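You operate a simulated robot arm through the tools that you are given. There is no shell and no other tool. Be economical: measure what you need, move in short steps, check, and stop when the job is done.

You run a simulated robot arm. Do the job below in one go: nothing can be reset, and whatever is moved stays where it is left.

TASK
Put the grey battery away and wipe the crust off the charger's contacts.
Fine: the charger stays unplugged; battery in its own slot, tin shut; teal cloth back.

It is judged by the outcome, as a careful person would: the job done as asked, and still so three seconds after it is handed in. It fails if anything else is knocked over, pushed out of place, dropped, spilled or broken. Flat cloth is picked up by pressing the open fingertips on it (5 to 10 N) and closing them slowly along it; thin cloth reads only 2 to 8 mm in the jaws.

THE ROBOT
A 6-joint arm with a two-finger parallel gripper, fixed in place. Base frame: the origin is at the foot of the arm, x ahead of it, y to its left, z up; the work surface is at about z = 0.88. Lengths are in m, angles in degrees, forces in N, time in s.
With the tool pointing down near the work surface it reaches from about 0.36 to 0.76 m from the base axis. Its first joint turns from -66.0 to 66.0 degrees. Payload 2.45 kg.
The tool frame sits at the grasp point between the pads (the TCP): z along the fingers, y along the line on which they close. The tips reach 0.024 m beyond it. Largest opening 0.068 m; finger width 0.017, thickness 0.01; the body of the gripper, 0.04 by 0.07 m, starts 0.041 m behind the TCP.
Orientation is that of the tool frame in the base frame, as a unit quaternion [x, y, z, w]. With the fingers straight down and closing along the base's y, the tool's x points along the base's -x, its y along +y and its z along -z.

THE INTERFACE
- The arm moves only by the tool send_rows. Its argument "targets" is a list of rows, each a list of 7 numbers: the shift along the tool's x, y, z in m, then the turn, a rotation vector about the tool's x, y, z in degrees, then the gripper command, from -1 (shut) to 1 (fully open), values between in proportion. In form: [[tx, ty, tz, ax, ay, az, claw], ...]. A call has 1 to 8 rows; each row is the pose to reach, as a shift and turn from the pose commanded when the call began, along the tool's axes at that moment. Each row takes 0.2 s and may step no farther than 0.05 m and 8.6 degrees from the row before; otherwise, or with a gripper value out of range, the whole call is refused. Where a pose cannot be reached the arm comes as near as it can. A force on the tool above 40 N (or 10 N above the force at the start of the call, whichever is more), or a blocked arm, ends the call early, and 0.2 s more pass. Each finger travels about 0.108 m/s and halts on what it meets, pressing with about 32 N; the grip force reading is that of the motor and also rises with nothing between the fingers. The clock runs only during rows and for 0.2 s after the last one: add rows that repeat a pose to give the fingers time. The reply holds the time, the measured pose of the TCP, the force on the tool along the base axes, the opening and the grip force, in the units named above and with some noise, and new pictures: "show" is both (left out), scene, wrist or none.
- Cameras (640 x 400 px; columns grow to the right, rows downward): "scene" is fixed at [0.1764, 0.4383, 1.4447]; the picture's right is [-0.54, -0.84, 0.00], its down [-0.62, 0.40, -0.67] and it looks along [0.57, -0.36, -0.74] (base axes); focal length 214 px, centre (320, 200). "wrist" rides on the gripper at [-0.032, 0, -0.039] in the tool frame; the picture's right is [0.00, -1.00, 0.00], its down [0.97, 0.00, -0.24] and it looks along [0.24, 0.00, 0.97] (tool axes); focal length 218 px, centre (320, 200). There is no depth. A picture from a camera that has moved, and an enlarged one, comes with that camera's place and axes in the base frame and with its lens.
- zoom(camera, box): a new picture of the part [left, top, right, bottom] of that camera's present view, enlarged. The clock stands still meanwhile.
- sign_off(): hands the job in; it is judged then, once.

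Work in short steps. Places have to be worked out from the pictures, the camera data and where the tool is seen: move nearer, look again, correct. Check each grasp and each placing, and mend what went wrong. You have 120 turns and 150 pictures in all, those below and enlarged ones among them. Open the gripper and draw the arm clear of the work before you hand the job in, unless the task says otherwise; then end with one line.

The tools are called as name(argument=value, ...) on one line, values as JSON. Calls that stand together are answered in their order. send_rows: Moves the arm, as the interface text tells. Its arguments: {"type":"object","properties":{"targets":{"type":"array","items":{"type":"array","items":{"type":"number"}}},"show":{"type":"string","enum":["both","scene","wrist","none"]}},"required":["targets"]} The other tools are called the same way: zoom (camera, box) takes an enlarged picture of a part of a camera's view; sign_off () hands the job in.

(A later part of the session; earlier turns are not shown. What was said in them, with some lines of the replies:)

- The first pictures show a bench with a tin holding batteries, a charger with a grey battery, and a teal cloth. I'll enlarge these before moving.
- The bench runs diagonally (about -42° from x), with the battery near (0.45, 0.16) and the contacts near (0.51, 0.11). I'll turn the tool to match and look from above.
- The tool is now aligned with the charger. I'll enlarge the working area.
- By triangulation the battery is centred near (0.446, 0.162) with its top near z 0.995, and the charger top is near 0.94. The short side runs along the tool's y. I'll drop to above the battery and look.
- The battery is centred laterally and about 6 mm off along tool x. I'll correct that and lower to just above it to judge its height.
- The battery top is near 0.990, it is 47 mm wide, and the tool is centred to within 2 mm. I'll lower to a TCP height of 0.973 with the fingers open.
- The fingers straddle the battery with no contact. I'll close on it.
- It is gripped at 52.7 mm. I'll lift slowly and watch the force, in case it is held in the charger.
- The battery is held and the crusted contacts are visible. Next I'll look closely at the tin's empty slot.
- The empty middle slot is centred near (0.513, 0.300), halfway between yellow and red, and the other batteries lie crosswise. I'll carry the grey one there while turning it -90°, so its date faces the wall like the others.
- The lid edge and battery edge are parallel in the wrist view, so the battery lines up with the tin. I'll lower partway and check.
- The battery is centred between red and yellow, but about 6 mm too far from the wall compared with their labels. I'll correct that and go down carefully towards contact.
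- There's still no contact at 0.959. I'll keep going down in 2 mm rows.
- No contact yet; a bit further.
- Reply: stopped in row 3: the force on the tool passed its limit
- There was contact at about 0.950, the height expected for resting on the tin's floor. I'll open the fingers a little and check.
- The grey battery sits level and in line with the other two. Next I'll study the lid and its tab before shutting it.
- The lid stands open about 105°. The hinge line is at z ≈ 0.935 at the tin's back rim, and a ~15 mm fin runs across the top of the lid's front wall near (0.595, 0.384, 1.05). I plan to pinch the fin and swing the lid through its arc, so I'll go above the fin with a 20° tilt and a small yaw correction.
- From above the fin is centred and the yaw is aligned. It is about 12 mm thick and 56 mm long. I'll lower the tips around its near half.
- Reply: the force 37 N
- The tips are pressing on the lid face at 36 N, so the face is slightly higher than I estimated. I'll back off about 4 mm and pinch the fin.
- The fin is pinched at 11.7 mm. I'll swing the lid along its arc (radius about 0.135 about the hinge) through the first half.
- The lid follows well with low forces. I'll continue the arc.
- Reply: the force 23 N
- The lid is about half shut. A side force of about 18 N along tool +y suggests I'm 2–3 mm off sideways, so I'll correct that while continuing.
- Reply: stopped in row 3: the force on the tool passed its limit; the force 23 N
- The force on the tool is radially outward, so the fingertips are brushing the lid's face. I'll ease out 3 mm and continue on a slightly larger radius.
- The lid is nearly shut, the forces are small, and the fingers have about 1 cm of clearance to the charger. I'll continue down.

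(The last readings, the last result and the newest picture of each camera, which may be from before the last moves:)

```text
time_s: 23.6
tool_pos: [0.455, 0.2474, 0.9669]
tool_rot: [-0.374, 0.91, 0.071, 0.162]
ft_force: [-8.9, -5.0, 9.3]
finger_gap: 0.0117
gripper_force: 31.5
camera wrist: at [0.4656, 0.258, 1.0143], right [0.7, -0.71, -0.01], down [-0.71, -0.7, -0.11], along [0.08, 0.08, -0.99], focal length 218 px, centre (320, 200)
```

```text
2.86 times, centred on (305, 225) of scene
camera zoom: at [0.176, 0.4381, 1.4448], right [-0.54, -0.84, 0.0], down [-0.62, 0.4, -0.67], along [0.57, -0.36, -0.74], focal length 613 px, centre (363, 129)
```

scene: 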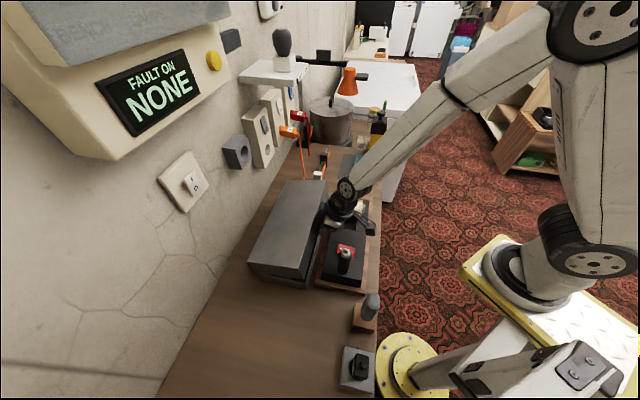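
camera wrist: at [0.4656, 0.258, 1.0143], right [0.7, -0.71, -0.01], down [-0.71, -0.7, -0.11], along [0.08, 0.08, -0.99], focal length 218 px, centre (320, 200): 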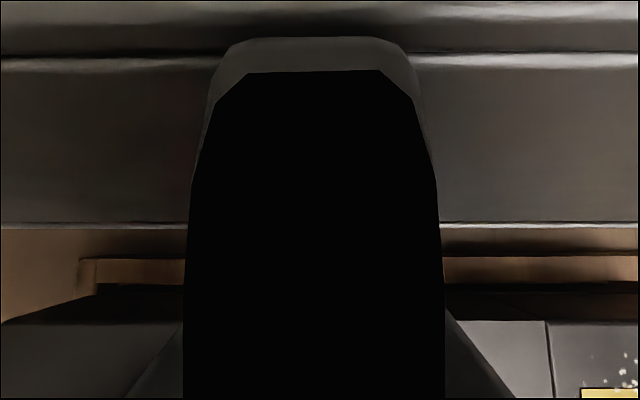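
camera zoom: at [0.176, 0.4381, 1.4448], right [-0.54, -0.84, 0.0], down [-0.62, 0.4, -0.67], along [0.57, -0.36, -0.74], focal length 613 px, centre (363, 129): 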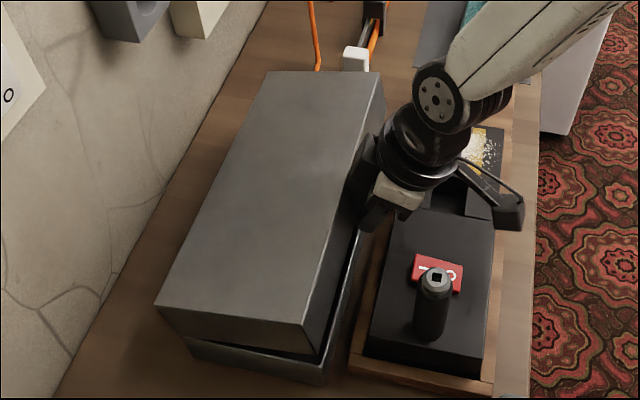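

There is about a centimetre of gap left at the lid's front. I'll go a little further along the arc.

send_rows(targets=[[0.002, 0, 0.0043, 0, 0, 0, -1], [0.004, 0, 0.0087, 0, 0, 0, -1]], show="none")

zoom(camera="scene", box=[235, 155, 375, 295])

```text
time_s: 24.1
tool_pos: [0.4553, 0.246, 0.9587]
tool_rot: [-0.373, 0.911, 0.071, 0.163]
ft_force: [-10.1, -9.2, 14.0]
finger_gap: 0.012
gripper_force: 32.5
```

```text
2.86 times, centred on (305, 225) of scene
camera zoom: at [0.1759, 0.4379, 1.4449], right [-0.54, -0.84, 0.0], down [-0.62, 0.4, -0.67], along [0.57, -0.36, -0.74], focal length 613 px, centre (363, 129)
```

zoom: 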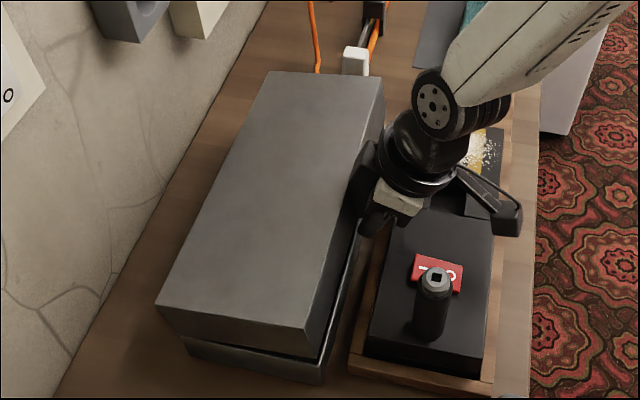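

I'll release the fin, back off along the tool axis, and look.

send_rows(targets=[[0, 0, 0, 0, 0, 0, -0.2], [0, 0, 0, 0, 0, 0, 0.2], [0.003, 0, -0.03, 0, 0, 0, 0.2], [0.003, 0, -0.07, 0, 0, 0, 0.2], [0.003, 0, -0.11, 0, 0, 0, 0.2], [0, 0, -0.15, 0, 0, 0, 0.2]])

zoom(camera="scene", box=[235, 155, 375, 295])

```text
time_s: 25.6
tool_pos: [0.4165, 0.2098, 1.1004]
tool_rot: [-0.373, 0.911, 0.07, 0.163]
ft_force: [0.5, -1.3, -0.3]
finger_gap: 0.0409
gripper_force: 0.0
camera wrist: at [0.4273, 0.2209, 1.148], right [0.7, -0.71, -0.01], down [-0.71, -0.7, -0.11], along [0.07, 0.08, -0.99], focal length 218 px, centre (320, 200)
```

scene: 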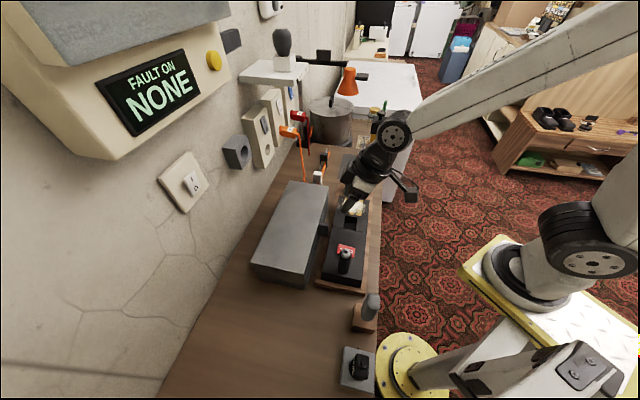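
wrist: 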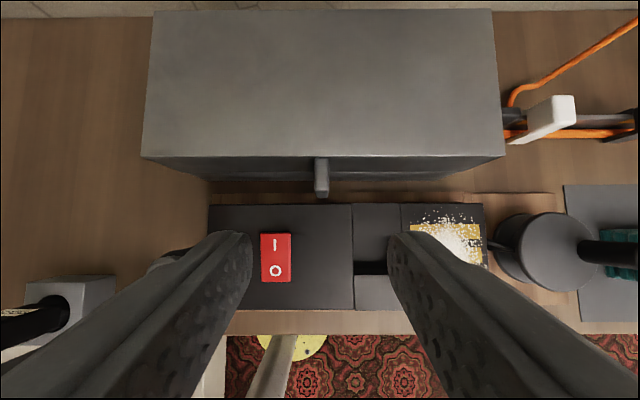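

```text
2.86 times, centred on (305, 225) of scene
camera zoom: at [0.1764, 0.4383, 1.4447], right [-0.54, -0.84, 0.0], down [-0.62, 0.4, -0.67], along [0.57, -0.36, -0.74], focal length 613 px, centre (363, 129)
```

zoom: 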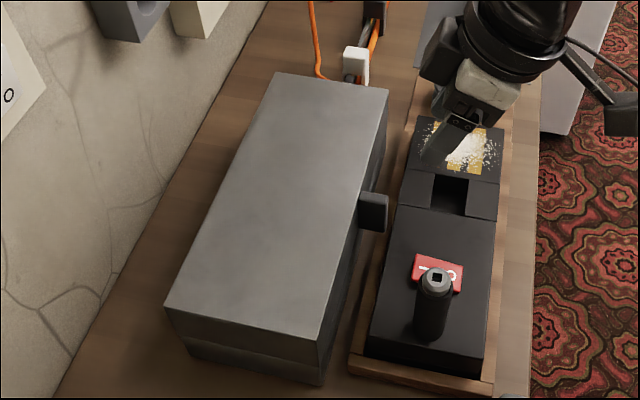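

The tin is fully shut and hasn't moved. Next is the teal cloth, estimated near (0.665, -0.07) on the grey mat, so I'll move over there upright.

send_rows(targets=[[0.002, -0.02, -0.02, 0, 6.7, 0, 0.5], [0.004, -0.06, -0.0257, 0, 13.4, 0, 1], [0.006, -0.105, -0.0257, 0, 20, 0, 1], [0.008, -0.15, -0.0257, 0, 20, 0, 1], [0.01, -0.195, -0.0257, 0, 20, 0, 1], [0.012, -0.24, -0.0257, 0, 20, 0, 1], [0.0122, -0.285, -0.0257, 0, 20, 0, 1], [0.0122, -0.324, -0.0257, 0, 20, 0, 1]])

```text
time_s: 27.4
tool_pos: [0.6309, -0.0367, 1.1159]
tool_rot: [-0.38, 0.925, 0.005, 0.002]
ft_force: [0.0, 1.2, 0.0]
finger_gap: 0.0682
gripper_force: 0.1
camera wrist: at [0.6523, -0.0136, 1.1547], right [0.7, -0.71, -0.01], down [-0.69, -0.68, 0.23], along [-0.17, -0.16, -0.97], focal length 218 px, centre (320, 200)
```

scene: 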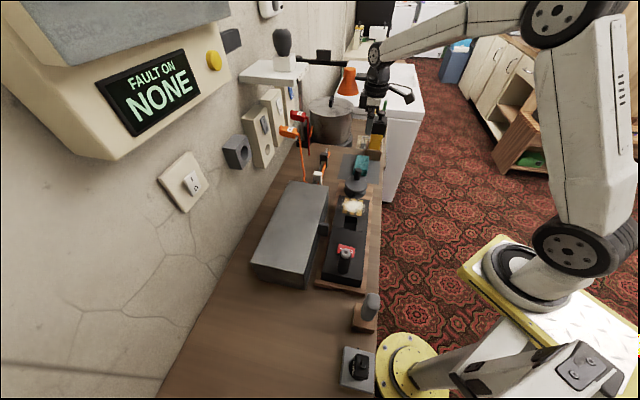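
wrist: 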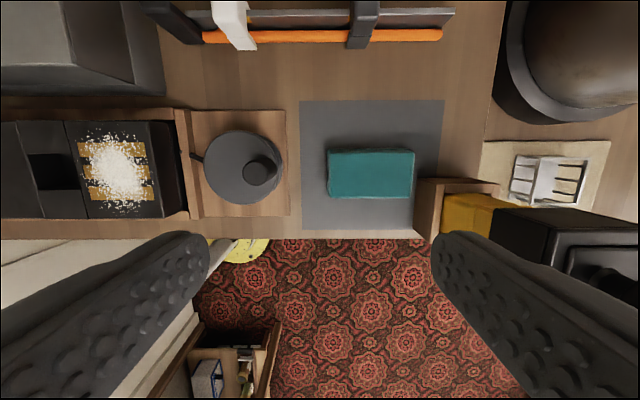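

The folded teal cloth is on the mat in clear view. I'll enlarge it to judge its size and thickness.

zoom(camera="wrist", box=[280, 90, 480, 240])

zoom(camera="scene", box=[320, 120, 400, 230])

```text
2.67 times, centred on (380, 165) of wrist
camera zoom: at [0.6523, -0.0136, 1.1547], right [0.7, -0.71, -0.01], down [-0.69, -0.68, 0.23], along [-0.17, -0.16, -0.97], focal length 582 px, centre (160, 293)
```

zoom: 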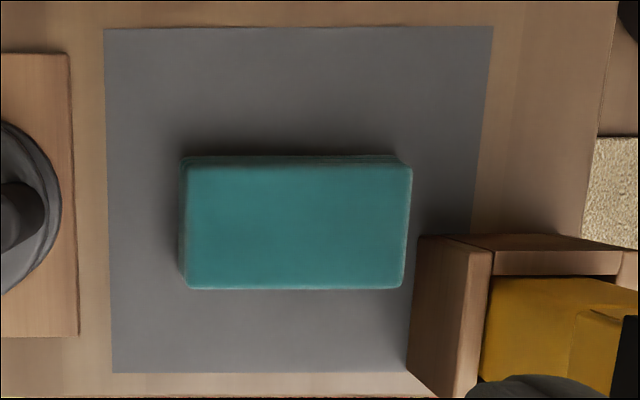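

```text
3.64 times, centred on (360, 175) of scene
camera zoom: at [0.1764, 0.4383, 1.4447], right [-0.54, -0.84, 0.0], down [-0.62, 0.4, -0.67], along [0.57, -0.36, -0.74], focal length 780 px, centre (174, 291)
```

zoom: 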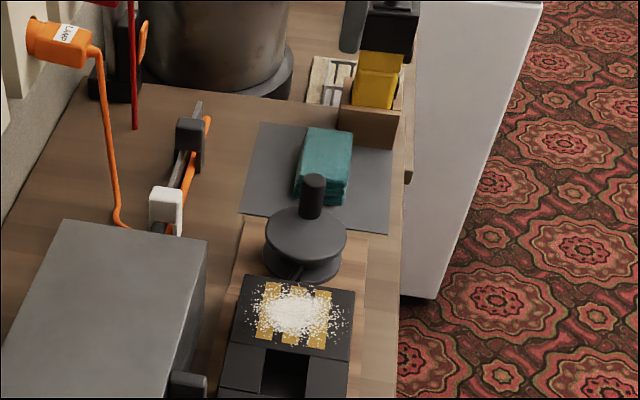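

The cloth is a folded pad about 96 × 53 × 22 mm at (0.671, -0.075), with its long side along the bench. I'll turn the tool +90° so the jaws close across the short side, moving above it.

send_rows(targets=[[0, -0.01, 0, 0, 0, 8.5, 1], [0, -0.02, 0, 0, 0, 17, 1], [0, -0.03, 0, 0, 0, 25.5, 1], [0, -0.04, 0, 0, 0, 34, 1], [0, -0.05, 0.01, 0, 0, 42.5, 1], [-0.0008, -0.056, 0.02, 0, 0, 51, 1], [-0.0008, -0.056, 0.03, 0, 0, 59.5, 1], [-0.0008, -0.056, 0.04, 0, 0, 68, 1]], show="none")

send_rows(targets=[[0, 0, 0.01, 0, 0, 8, 1], [0, 0, 0.02, 0, 0, 16, 1], [0, 0, 0.03, 0, 0, 22, 1], [0, 0, 0.03, 0, 0, 22, 1]])

```text
time_s: 29.1
tool_pos: [0.6696, -0.0742, 1.0757]
tool_rot: [0.203, 0.979, 0.006, -0.001]
ft_force: [0.1, 0.2, -0.5]
finger_gap: 0.0679
gripper_force: 0.2
```

```text
time_s: 30.1
tool_pos: [0.6706, -0.0751, 1.0462]
tool_rot: [0.387, 0.922, 0.005, -0.003]
ft_force: [0.8, 0.5, 0.7]
finger_gap: 0.0678
gripper_force: 0.0
camera wrist: at [0.6926, -0.0976, 1.0849], right [-0.71, -0.7, -0.01], down [-0.68, 0.69, 0.25], along [-0.17, 0.18, -0.97], focal length 218 px, centre (320, 200)
```

scene: 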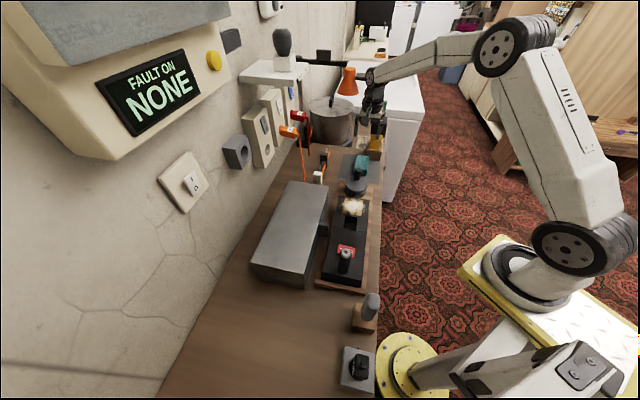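
wrist: 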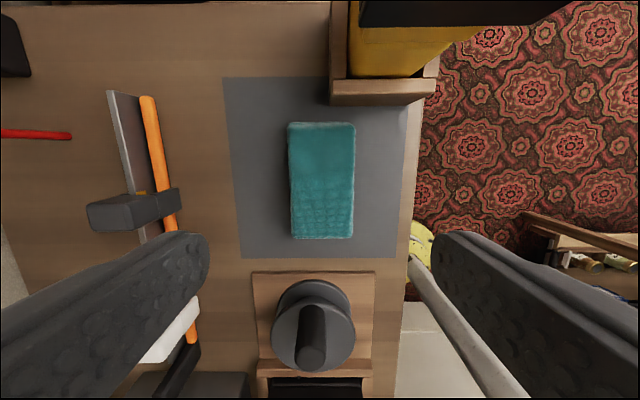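

The cloth is centred within 4 mm. I'll lower to just above it.

send_rows(targets=[[-0.002, 0, 0.04, 0, 0, 0, 1], [-0.004, 0, 0.08, 0, 0, 0, 1], [-0.004, 0, 0.1, 0, 0, 0, 1], [-0.004, 0, 0.1, 0, 0, 0, 1]])

zoom(camera="scene", box=[320, 110, 400, 220])

```text
time_s: 31.1
tool_pos: [0.6726, -0.0768, 0.9472]
tool_rot: [0.386, 0.923, 0.004, -0.003]
ft_force: [0.4, -0.3, 0.1]
finger_gap: 0.0682
gripper_force: 0.0
camera wrist: at [0.6944, -0.0996, 0.9858], right [-0.71, -0.7, -0.01], down [-0.68, 0.69, 0.25], along [-0.17, 0.18, -0.97], focal length 218 px, centre (320, 200)
```

scene: 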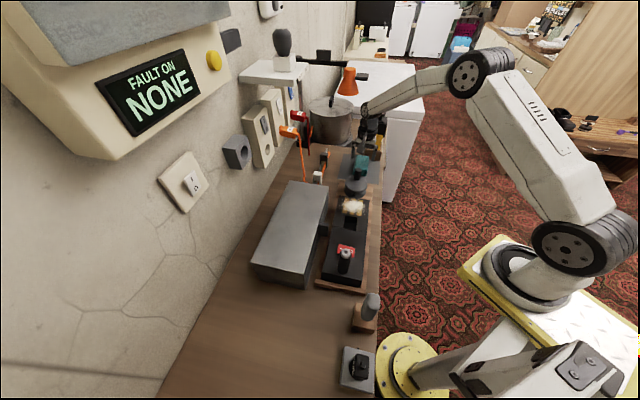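
wrist: 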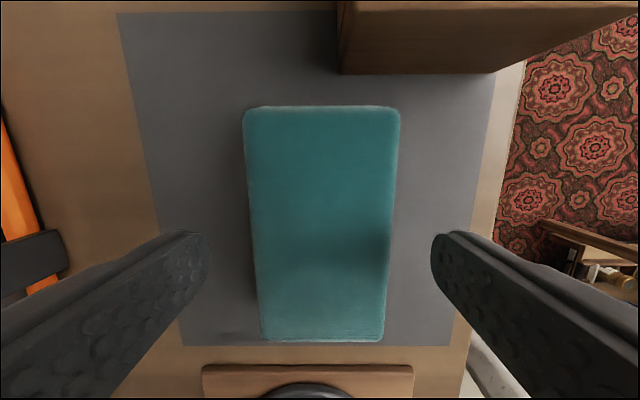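

```text
3.64 times, centred on (360, 165) of scene
camera zoom: at [0.1764, 0.4383, 1.4447], right [-0.54, -0.84, 0.0], down [-0.62, 0.4, -0.67], along [0.57, -0.36, -0.74], focal length 780 px, centre (174, 327)
```

zoom: 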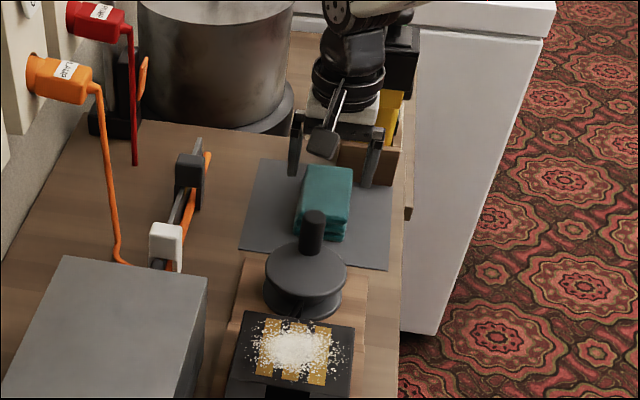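

The cloth is about 58 mm wide with its top near z 0.895, and it lies centred between the fingers. I'll lower beside it until the tips are about 4 mm off the mat.

send_rows(targets=[[0, 0, 0.015, 0, 0, 0, 1], [0, 0, 0.025, 0, 0, 0, 1], [0, 0, 0.034, 0, 0, 0, 1], [0, 0, 0.034, 0, 0, 0, 1]], show="wrist")

zoom(camera="scene", box=[330, 130, 390, 200])

```text
time_s: 32.1
tool_pos: [0.6719, -0.0759, 0.9139]
tool_rot: [0.386, 0.923, 0.004, -0.002]
ft_force: [-0.2, -0.7, 0.7]
finger_gap: 0.0681
gripper_force: 0.1
camera wrist: at [0.6944, -0.0982, 0.9518], right [-0.71, -0.7, -0.01], down [-0.68, 0.69, 0.25], along [-0.17, 0.18, -0.97], focal length 218 px, centre (320, 200)
```

wrist: 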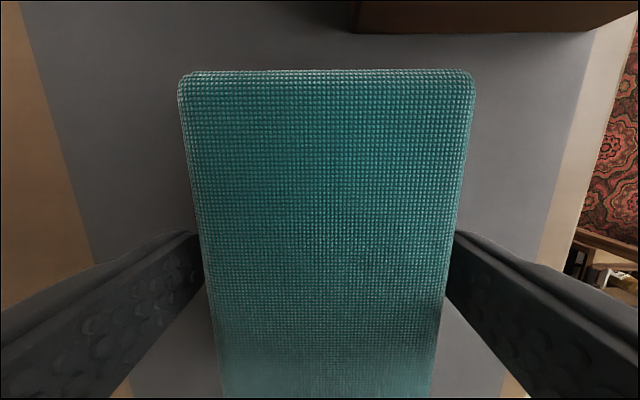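

```text
5.71 times, centred on (360, 165) of scene
camera zoom: at [0.1764, 0.4383, 1.4447], right [-0.54, -0.84, 0.0], down [-0.62, 0.4, -0.67], along [0.57, -0.36, -0.74], focal length 1226 px, centre (91, 400)
```

zoom: 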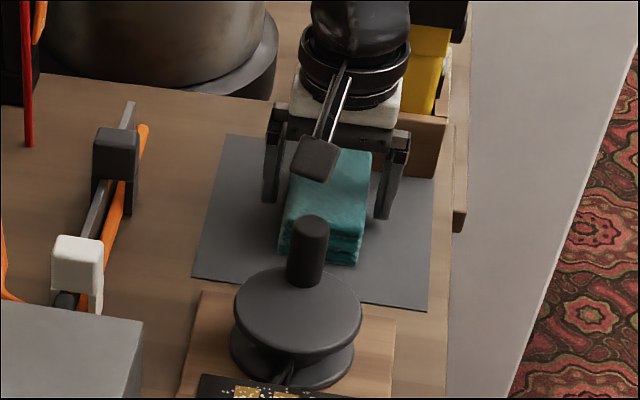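

The tips are beside the cloth at about z 0.890, with no contact. I'll close slowly.

send_rows(targets=[[0, 0, 0, 0, 0, 0, 0.85], [0, 0, 0, 0, 0, 0, 0.7], [0, 0, 0, 0, 0, 0, 0.55], [0, 0, 0, 0, 0, 0, 0.4], [0, 0, 0, 0, 0, 0, 0.2], [0, 0, 0, 0, 0, 0, 0.2]], show="wrist")

```text
time_s: 33.5
tool_pos: [0.6732, -0.0741, 0.914]
tool_rot: [0.386, 0.923, 0.006, -0.002]
ft_force: [0.7, -0.4, -0.2]
finger_gap: 0.0555
gripper_force: 32.3
camera wrist: at [0.6943, -0.0982, 0.9517], right [-0.71, -0.7, -0.01], down [-0.68, 0.69, 0.25], along [-0.17, 0.18, -0.97], focal length 218 px, centre (320, 200)
```

wrist: 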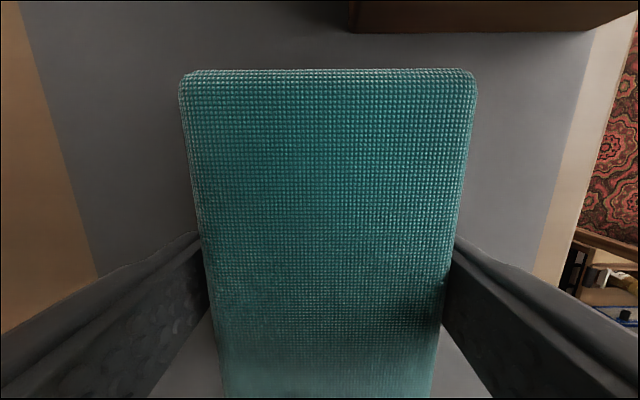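

It is held at 55.5 mm. I'll note the pick pose (0.6725, -0.0755, 0.914) for the return, and lift.

send_rows(targets=[[0, 0, -0.01, 0, 0, 0, -0.5], [0, 0, -0.04, 0, 0, 0, -1], [0, 0, -0.08, 0, 0, 0, -1], [0, 0, -0.12, 0, 0, 0, -1], [0, 0, -0.16, 0, 0, 0, -1]])

zoom(camera="scene", box=[310, 70, 410, 240])

```text
time_s: 34.8
tool_pos: [0.6725, -0.0781, 1.0742]
tool_rot: [0.386, 0.923, 0.005, -0.003]
ft_force: [-0.3, 0.3, -0.2]
finger_gap: 0.0553
gripper_force: 32.1
camera wrist: at [0.6938, -0.1007, 1.1115], right [-0.71, -0.7, -0.01], down [-0.68, 0.69, 0.25], along [-0.17, 0.18, -0.97], focal length 218 px, centre (320, 200)
```

scene: 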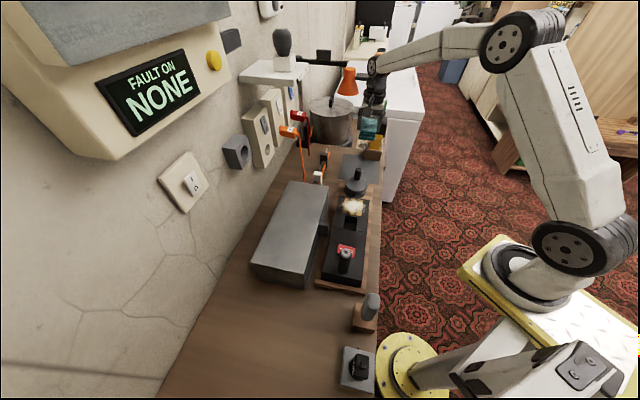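
wrist: 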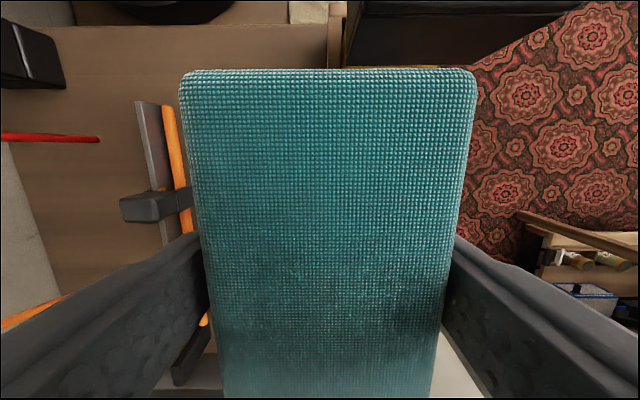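

```text
2.35 times, centred on (360, 155) of scene
camera zoom: at [0.1764, 0.4383, 1.4447], right [-0.54, -0.84, 0.0], down [-0.62, 0.4, -0.67], along [0.57, -0.36, -0.74], focal length 505 px, centre (226, 306)
```

zoom: 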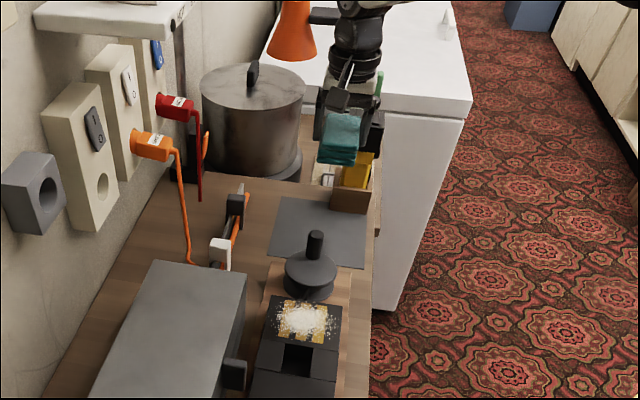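

The whole cloth came up with the grip. I'll look closely at the contacts and the charger's surface levels before wiping.

zoom(camera="scene", box=[325, 165, 385, 245])

```text
5.00 times, centred on (355, 205) of scene
camera zoom: at [0.1764, 0.4383, 1.4447], right [-0.54, -0.84, 0.0], down [-0.62, 0.4, -0.67], along [0.57, -0.36, -0.74], focal length 1072 px, centre (145, 175)
```

zoom: 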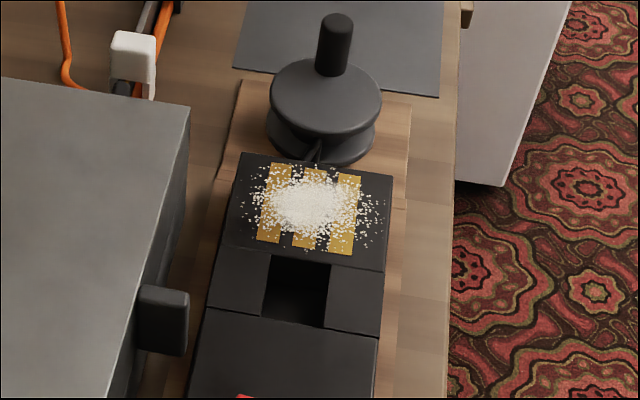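

The crust centre is near (0.489, 0.118) with the contact surface near z 0.936. The knob's post tops out near 0.96. I'll carry the cloth over at a safe height and lower to just above.

send_rows(targets=[[0.038, 0.001, 0, 0, 0, 0, -1], [0.077, 0.002, 0, 0, 0, 0, -1], [0.115, 0.003, 0, 0, 0, 0, -1], [0.154, 0.004, 0, 0, 0, 0, -1], [0.192, 0.005, 0, 0, 0, 0, -1], [0.231, 0.006, 0.01, 0, 0, 0, -1], [0.2685, 0.0072, 0.04, 0, 0, 0, -1], [0.2685, 0.0072, 0.074, 0, 0, 0, -1]])

zoom(camera="scene", box=[315, 155, 395, 255])

```text
time_s: 36.5
tool_pos: [0.4887, 0.1183, 1.0018]
tool_rot: [0.386, 0.922, 0.005, -0.002]
ft_force: [-0.4, -1.0, -2.6]
finger_gap: 0.0554
gripper_force: 31.6
camera wrist: at [0.5109, 0.0963, 1.04], right [-0.71, -0.7, -0.01], down [-0.68, 0.69, 0.25], along [-0.17, 0.18, -0.97], focal length 218 px, centre (320, 200)
```

scene: 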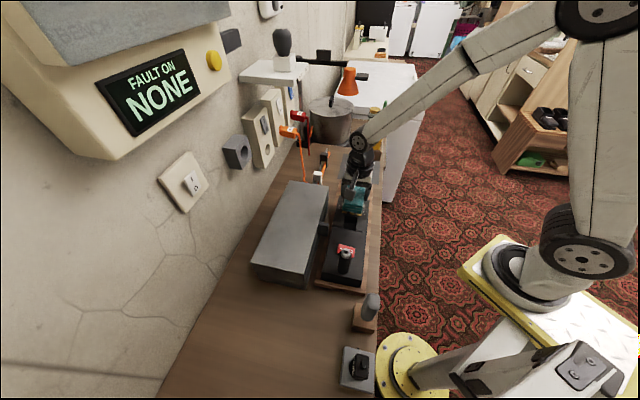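
wrist: 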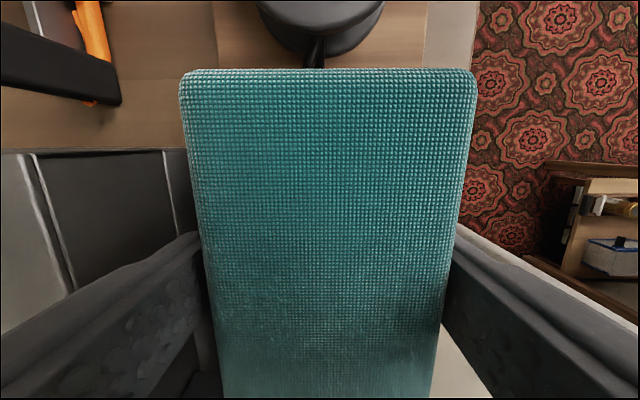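

```text
4.00 times, centred on (355, 205) of scene
camera zoom: at [0.1764, 0.4383, 1.4447], right [-0.54, -0.84, 0.0], down [-0.62, 0.4, -0.67], along [0.57, -0.36, -0.74], focal length 858 px, centre (180, 180)
```

zoom: 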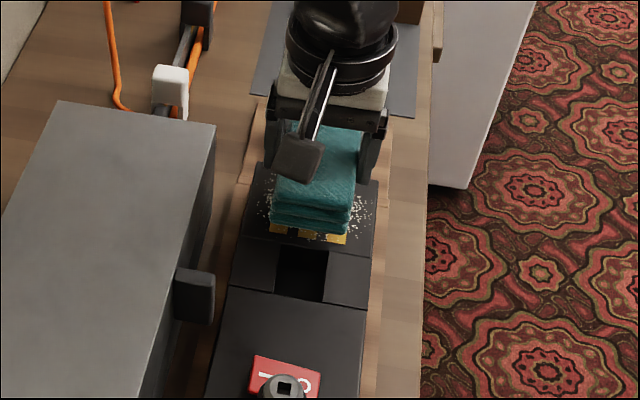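

The cloth is over the crust. I'll lower gently to contact.

send_rows(targets=[[0, 0, 0.012, 0, 0, 0, -1], [0, 0, 0.022, 0, 0, 0, -1], [0, 0, 0.027, 0, 0, 0, -1], [0, 0, 0.031, 0, 0, 0, -1], [0, 0, 0.033, 0, 0, 0, -1]], show="none")

```text
time_s: 37.8
tool_pos: [0.4896, 0.1188, 0.969]
tool_rot: [0.386, 0.923, 0.005, -0.003]
ft_force: [-7.0, -1.3, 23.5]
finger_gap: 0.0552
gripper_force: 32.2
```

There is contact at 23 N. I'll ease up slightly and wipe back and forth across the contacts.

send_rows(targets=[[0, 0, -0.0012, 0, 0, 0, -1], [0, 0.012, -0.0012, 0, 0, 0, -1], [0, 0, -0.0012, 0, 0, 0, -1], [0, -0.012, -0.0012, 0, 0, 0, -1], [0, 0.0, -0.0012, 0, 0, 0, -1], [0, 0.012, -0.0012, 0, 0, 0, -1], [0, -0.012, -0.0012, 0, 0, 0, -1], [0, 0, -0.0012, 0, 0, 0, -1]], show="scene")

send_rows(targets=[[0.012, 0, 0, 0, 0, 0, -1], [0.025, 0, 0, 0, 0, 0, -1], [0.012, 0, 0, 0, 0, 0, -1], [-0.008, 0, 0, 0, 0, 0, -1], [0.012, 0.01, 0, 0, 0, 0, -1], [0.025, 0.01, 0, 0, 0, 0, -1], [0.012, -0.01, 0, 0, 0, 0, -1], [-0.008, -0.01, 0, 0, 0, 0, -1]], show="scene")

```text
time_s: 39.6
tool_pos: [0.4884, 0.1176, 0.969]
tool_rot: [0.386, 0.923, 0.004, -0.003]
ft_force: [-1.3, -0.1, 7.5]
finger_gap: 0.0555
gripper_force: 31.5
stopped in row 8: the force on the tool passed its limit (the readings are from after the stop); the commanded pose is now the measured one
```

scene: 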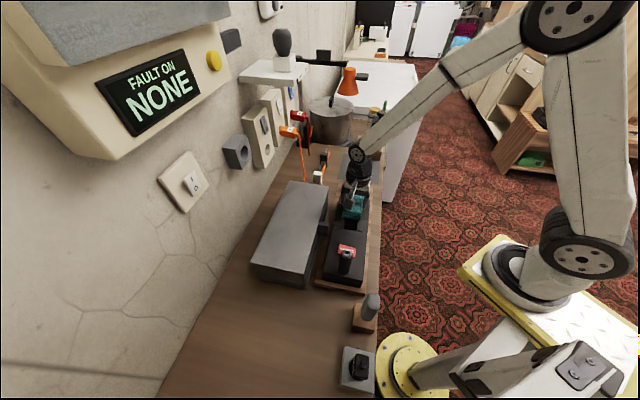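

```text
time_s: 41.4
tool_pos: [0.486, 0.1064, 0.9688]
tool_rot: [0.385, 0.923, 0.004, -0.005]
ft_force: [-9.5, 9.8, 31.8]
finger_gap: 0.0555
gripper_force: 31.7
```

scene: 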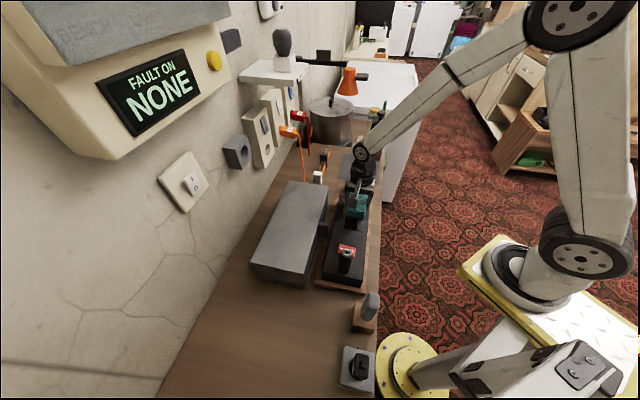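

Now I'll lift and look at the contacts and at whether the charger moved.

send_rows(targets=[[0, 0, -0.02, 0, 0, 0, -1], [-0.02, 0, -0.06, 0, 0, 0, -1], [-0.06, 0, -0.1, 0, 0, 0, -1], [-0.1, 0, -0.12, 0, 0, 0, -1], [-0.13, 0, -0.12, 0, 0, 0, -1]])

zoom(camera="scene", box=[315, 155, 395, 255])

```text
refused: row 3 steps farther than a row can; nothing moved
```

```text
4.00 times, centred on (355, 205) of scene
camera zoom: at [0.1756, 0.4385, 1.4447], right [-0.54, -0.84, 0.0], down [-0.62, 0.4, -0.67], along [0.57, -0.36, -0.74], focal length 858 px, centre (180, 180)
```

zoom: 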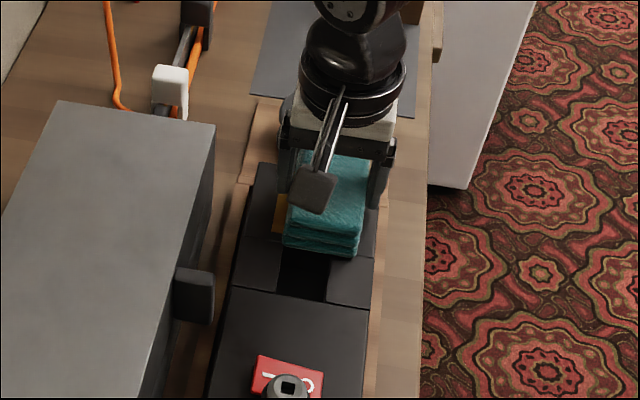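

The row step was too large. I'll resend with smaller steps.

send_rows(targets=[[0, 0, -0.02, 0, 0, 0, -1], [0, 0, -0.06, 0, 0, 0, -1], [-0.02, 0, -0.1, 0, 0, 0, -1], [-0.06, 0, -0.11, 0, 0, 0, -1], [-0.1, 0, -0.11, 0, 0, 0, -1]])

zoom(camera="scene", box=[315, 155, 395, 255])

```text
time_s: 42.6
tool_pos: [0.5558, 0.03, 1.0797]
tool_rot: [0.386, 0.923, 0.003, -0.003]
ft_force: [0.5, -0.1, -1.4]
finger_gap: 0.0555
gripper_force: 31.3
camera wrist: at [0.5785, 0.0086, 1.1175], right [-0.71, -0.7, 0.0], down [-0.68, 0.69, 0.25], along [-0.17, 0.18, -0.97], focal length 218 px, centre (320, 200)
```

scene: 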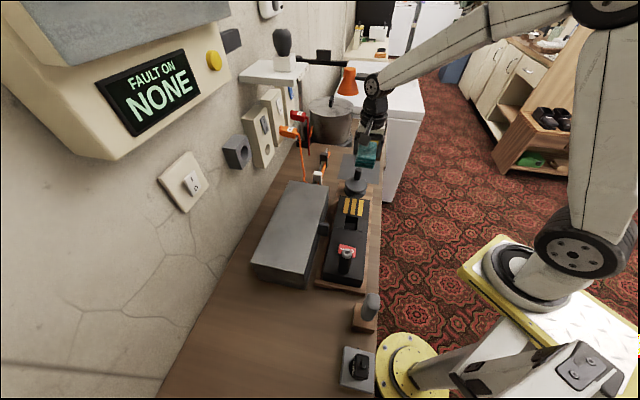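
wrist: 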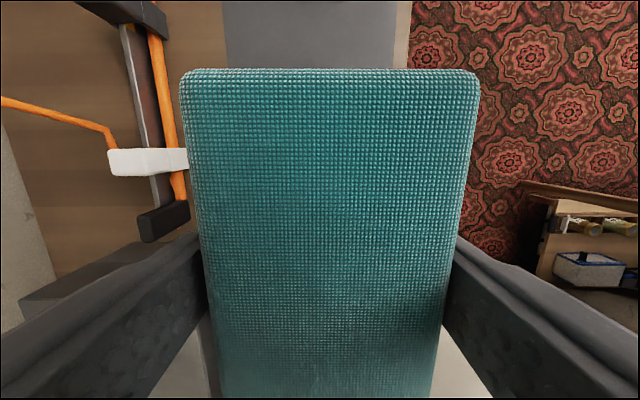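

```text
4.00 times, centred on (355, 205) of scene
camera zoom: at [0.1764, 0.4383, 1.4447], right [-0.54, -0.84, 0.0], down [-0.62, 0.4, -0.67], along [0.57, -0.36, -0.74], focal length 858 px, centre (180, 180)
```

zoom: 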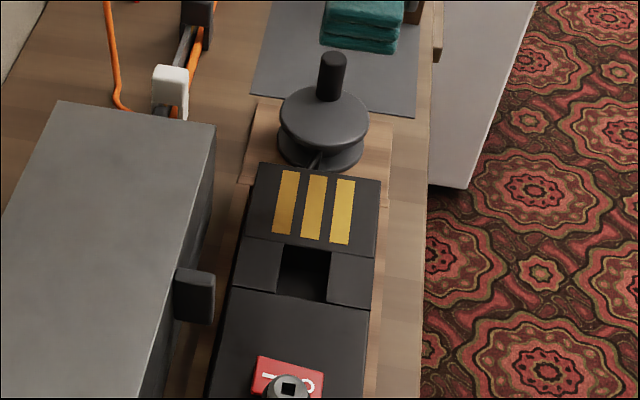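

The contacts are clean and the charger hasn't moved. I'll carry the cloth back over its mat.

send_rows(targets=[[-0.04, 0.002, 0, 0, 0, 0, -1], [-0.08, 0.004, 0, 0, 0, 0, -1], [-0.12, 0.007, 0, 0, 0, 0, -1], [-0.1571, 0.0089, 0.01, 0, 0, 0, -1], [-0.1571, 0.0089, 0.05, 0, 0, 0, -1], [-0.1571, 0.0089, 0.09, 0, 0, 0, -1], [-0.1571, 0.0089, 0.12, 0, 0, 0, -1], [-0.1571, 0.0089, 0.135, 0, 0, 0, -1]])

zoom(camera="scene", box=[330, 120, 390, 200])

```text
time_s: 44.4
tool_pos: [0.6727, -0.0732, 0.9413]
tool_rot: [0.386, 0.923, 0.003, -0.004]
ft_force: [-0.1, 0.4, -1.4]
finger_gap: 0.0554
gripper_force: 31.9
camera wrist: at [0.6956, -0.0965, 0.9806], right [-0.71, -0.7, 0.0], down [-0.68, 0.69, 0.25], along [-0.17, 0.18, -0.97], focal length 218 px, centre (320, 200)
```

scene: 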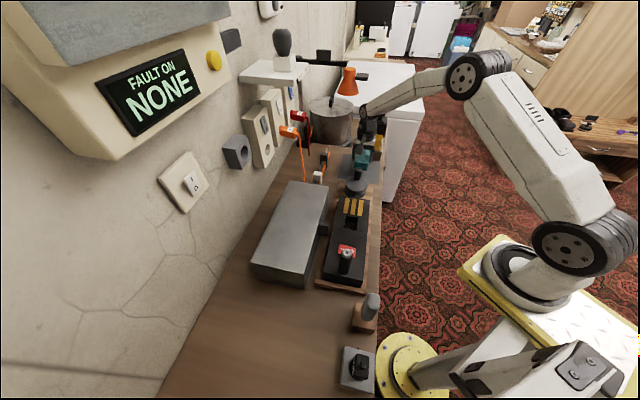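
wrist: 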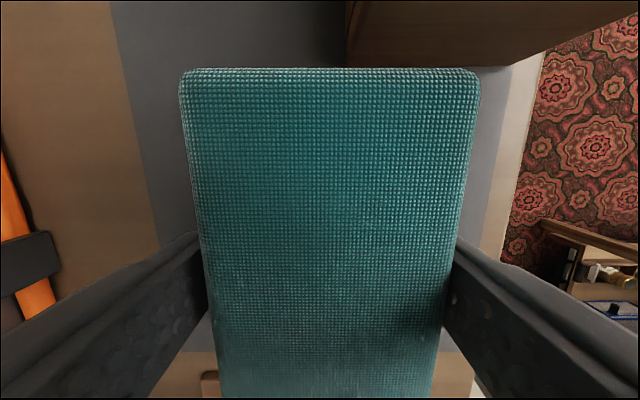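

```text
5.00 times, centred on (360, 160) of scene
camera zoom: at [0.1764, 0.4383, 1.4447], right [-0.54, -0.84, 0.0], down [-0.62, 0.4, -0.67], along [0.57, -0.36, -0.74], focal length 1072 px, centre (120, 400)
```

zoom: 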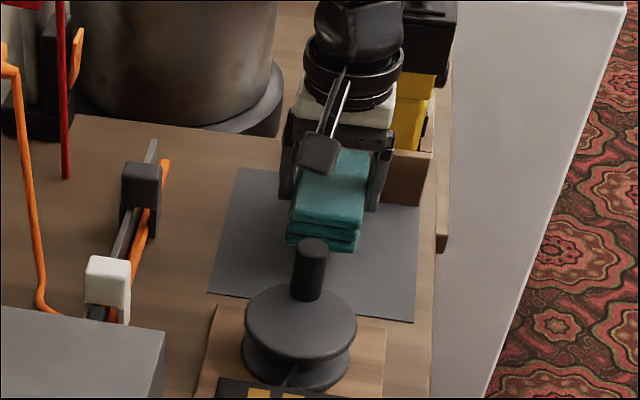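

I'm over the original spot, so I'll lower to the pick height.

send_rows(targets=[[-0.001, -0.001, 0.012, 0, 0, 0, -1], [-0.001, -0.001, 0.02, 0, 0, 0, -1], [-0.001, -0.001, 0.024, 0, 0, 0, -1], [-0.001, -0.001, 0.027, 0, 0, 0, -1]], show="none")

```text
time_s: 45.4
tool_pos: [0.6731, -0.0717, 0.9148]
tool_rot: [0.386, 0.923, 0.003, -0.004]
ft_force: [-0.1, 0.0, -1.1]
finger_gap: 0.0553
gripper_force: 32.2
```

No contact yet. I'll go 2 mm further, then check.

send_rows(targets=[[-0.001, -0.001, 0.001, 0, 0, 0, -1], [-0.001, -0.001, 0.002, 0, 0, 0, -1]], show="wrist")

```text
time_s: 46.0
tool_pos: [0.675, -0.074, 0.9131]
tool_rot: [0.386, 0.922, 0.003, -0.003]
ft_force: [-2.7, 0.2, 6.6]
finger_gap: 0.0554
gripper_force: 32.0
camera wrist: at [0.6964, -0.0969, 0.9512], right [-0.71, -0.7, 0.0], down [-0.68, 0.69, 0.25], along [-0.17, 0.18, -0.97], focal length 218 px, centre (320, 200)
```

wrist: 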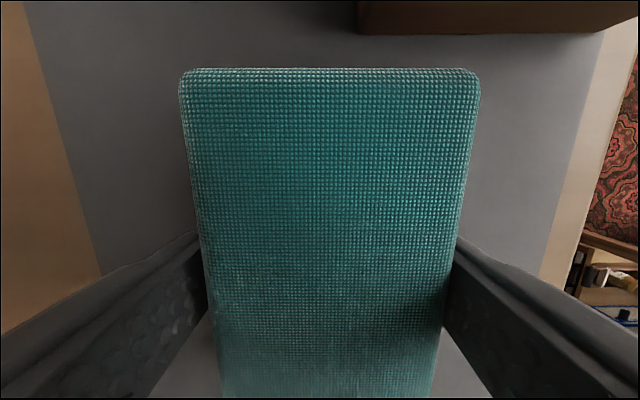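

The cloth is on the mat with 6.6 N of contact, and the view matches the pick. I'll release and go straight up.

send_rows(targets=[[0, 0, 0, 0, 0, 0, 0.5], [0, 0, 0, 0, 0, 0, 1], [0, 0, 0, 0, 0, 0, 1], [0, 0, -0.03, 0, 0, 0, 1], [0, 0, -0.07, 0, 0, 0, 1], [0, 0, -0.11, 0, 0, 0, 1], [0, 0, -0.15, 0, 0, 0, 1], [0, 0, -0.19, 0, 0, 0, 1]])

zoom(camera="scene", box=[240, 120, 400, 300])

```text
time_s: 47.8
tool_pos: [0.6749, -0.0746, 1.1022]
tool_rot: [0.386, 0.923, 0.004, -0.004]
ft_force: [-0.5, 0.5, 0.3]
finger_gap: 0.0682
gripper_force: 0.0
camera wrist: at [0.6958, -0.0973, 1.1402], right [-0.71, -0.7, 0.0], down [-0.68, 0.69, 0.25], along [-0.17, 0.18, -0.97], focal length 218 px, centre (320, 200)
```

scene: 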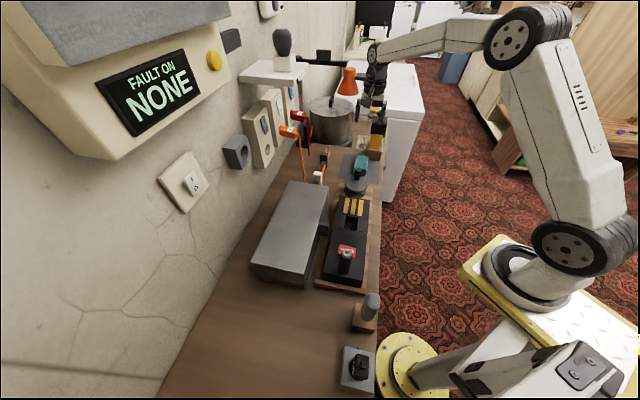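
wrist: 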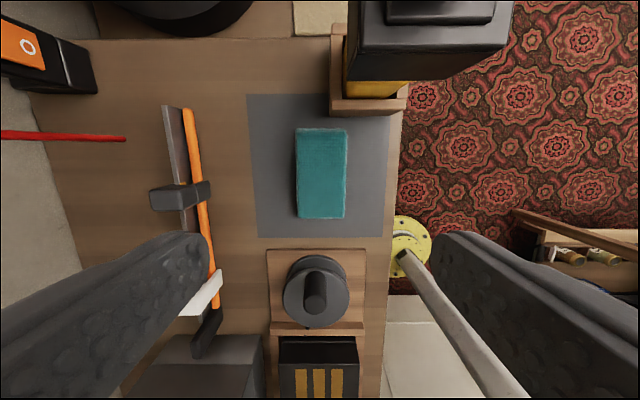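

```text
2.22 times, centred on (320, 210) of scene
camera zoom: at [0.1764, 0.4383, 1.4447], right [-0.54, -0.84, 0.0], down [-0.62, 0.4, -0.67], along [0.57, -0.36, -0.74], focal length 477 px, centre (320, 178)
```

zoom: 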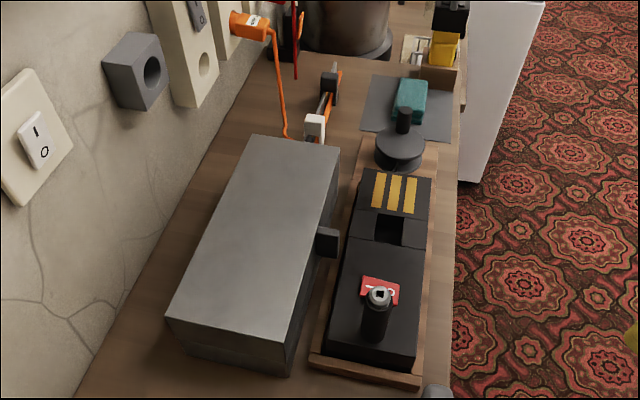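

Everything is in place: tin shut, contacts clean, cloth back, charger still unplugged. I'll draw the arm up and clear.

send_rows(targets=[[0, 0, -0.03, 0, 0, 0, 1], [0.02, -0.01, -0.06, 0, 0, 0, 1], [0.05, -0.025, -0.09, 0, 0, 0, 1], [0.08, -0.04, -0.12, 0, 0, 0, 1], [0.11, -0.055, -0.14, 0, 0, 0, 1], [0.14, -0.07, -0.15, 0, 0, 0, 1], [0.14, -0.07, -0.15, 0, 0, 0, 1]])

```text
time_s: 49.4
tool_pos: [0.5257, -0.0256, 1.2535]
tool_rot: [0.386, 0.922, 0.004, -0.004]
ft_force: [-0.5, 0.5, -1.1]
finger_gap: 0.0681
gripper_force: 0.0
camera wrist: at [0.5471, -0.048, 1.2913], right [-0.71, -0.7, 0.0], down [-0.68, 0.69, 0.25], along [-0.17, 0.18, -0.97], focal length 218 px, centre (320, 200)
```

scene: 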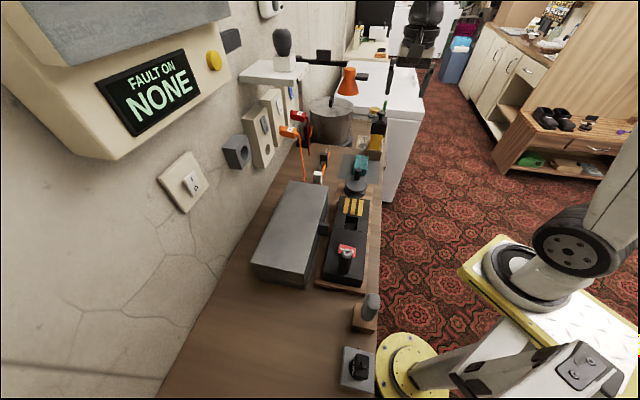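
wrist: 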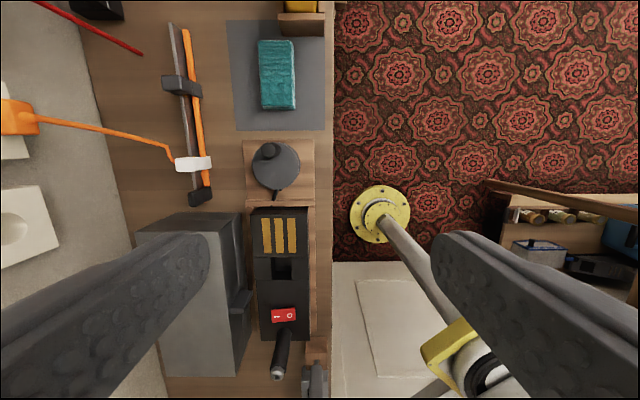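

The arm is clear and the gripper is open, so I'm handing the job in.

sign_off()

```text
The job is handed in.
```

The grey battery is in the tin's middle slot with the lid shut, the charger's contacts are wiped clean, the charger is still unplugged, and the teal cloth is back on its mat.
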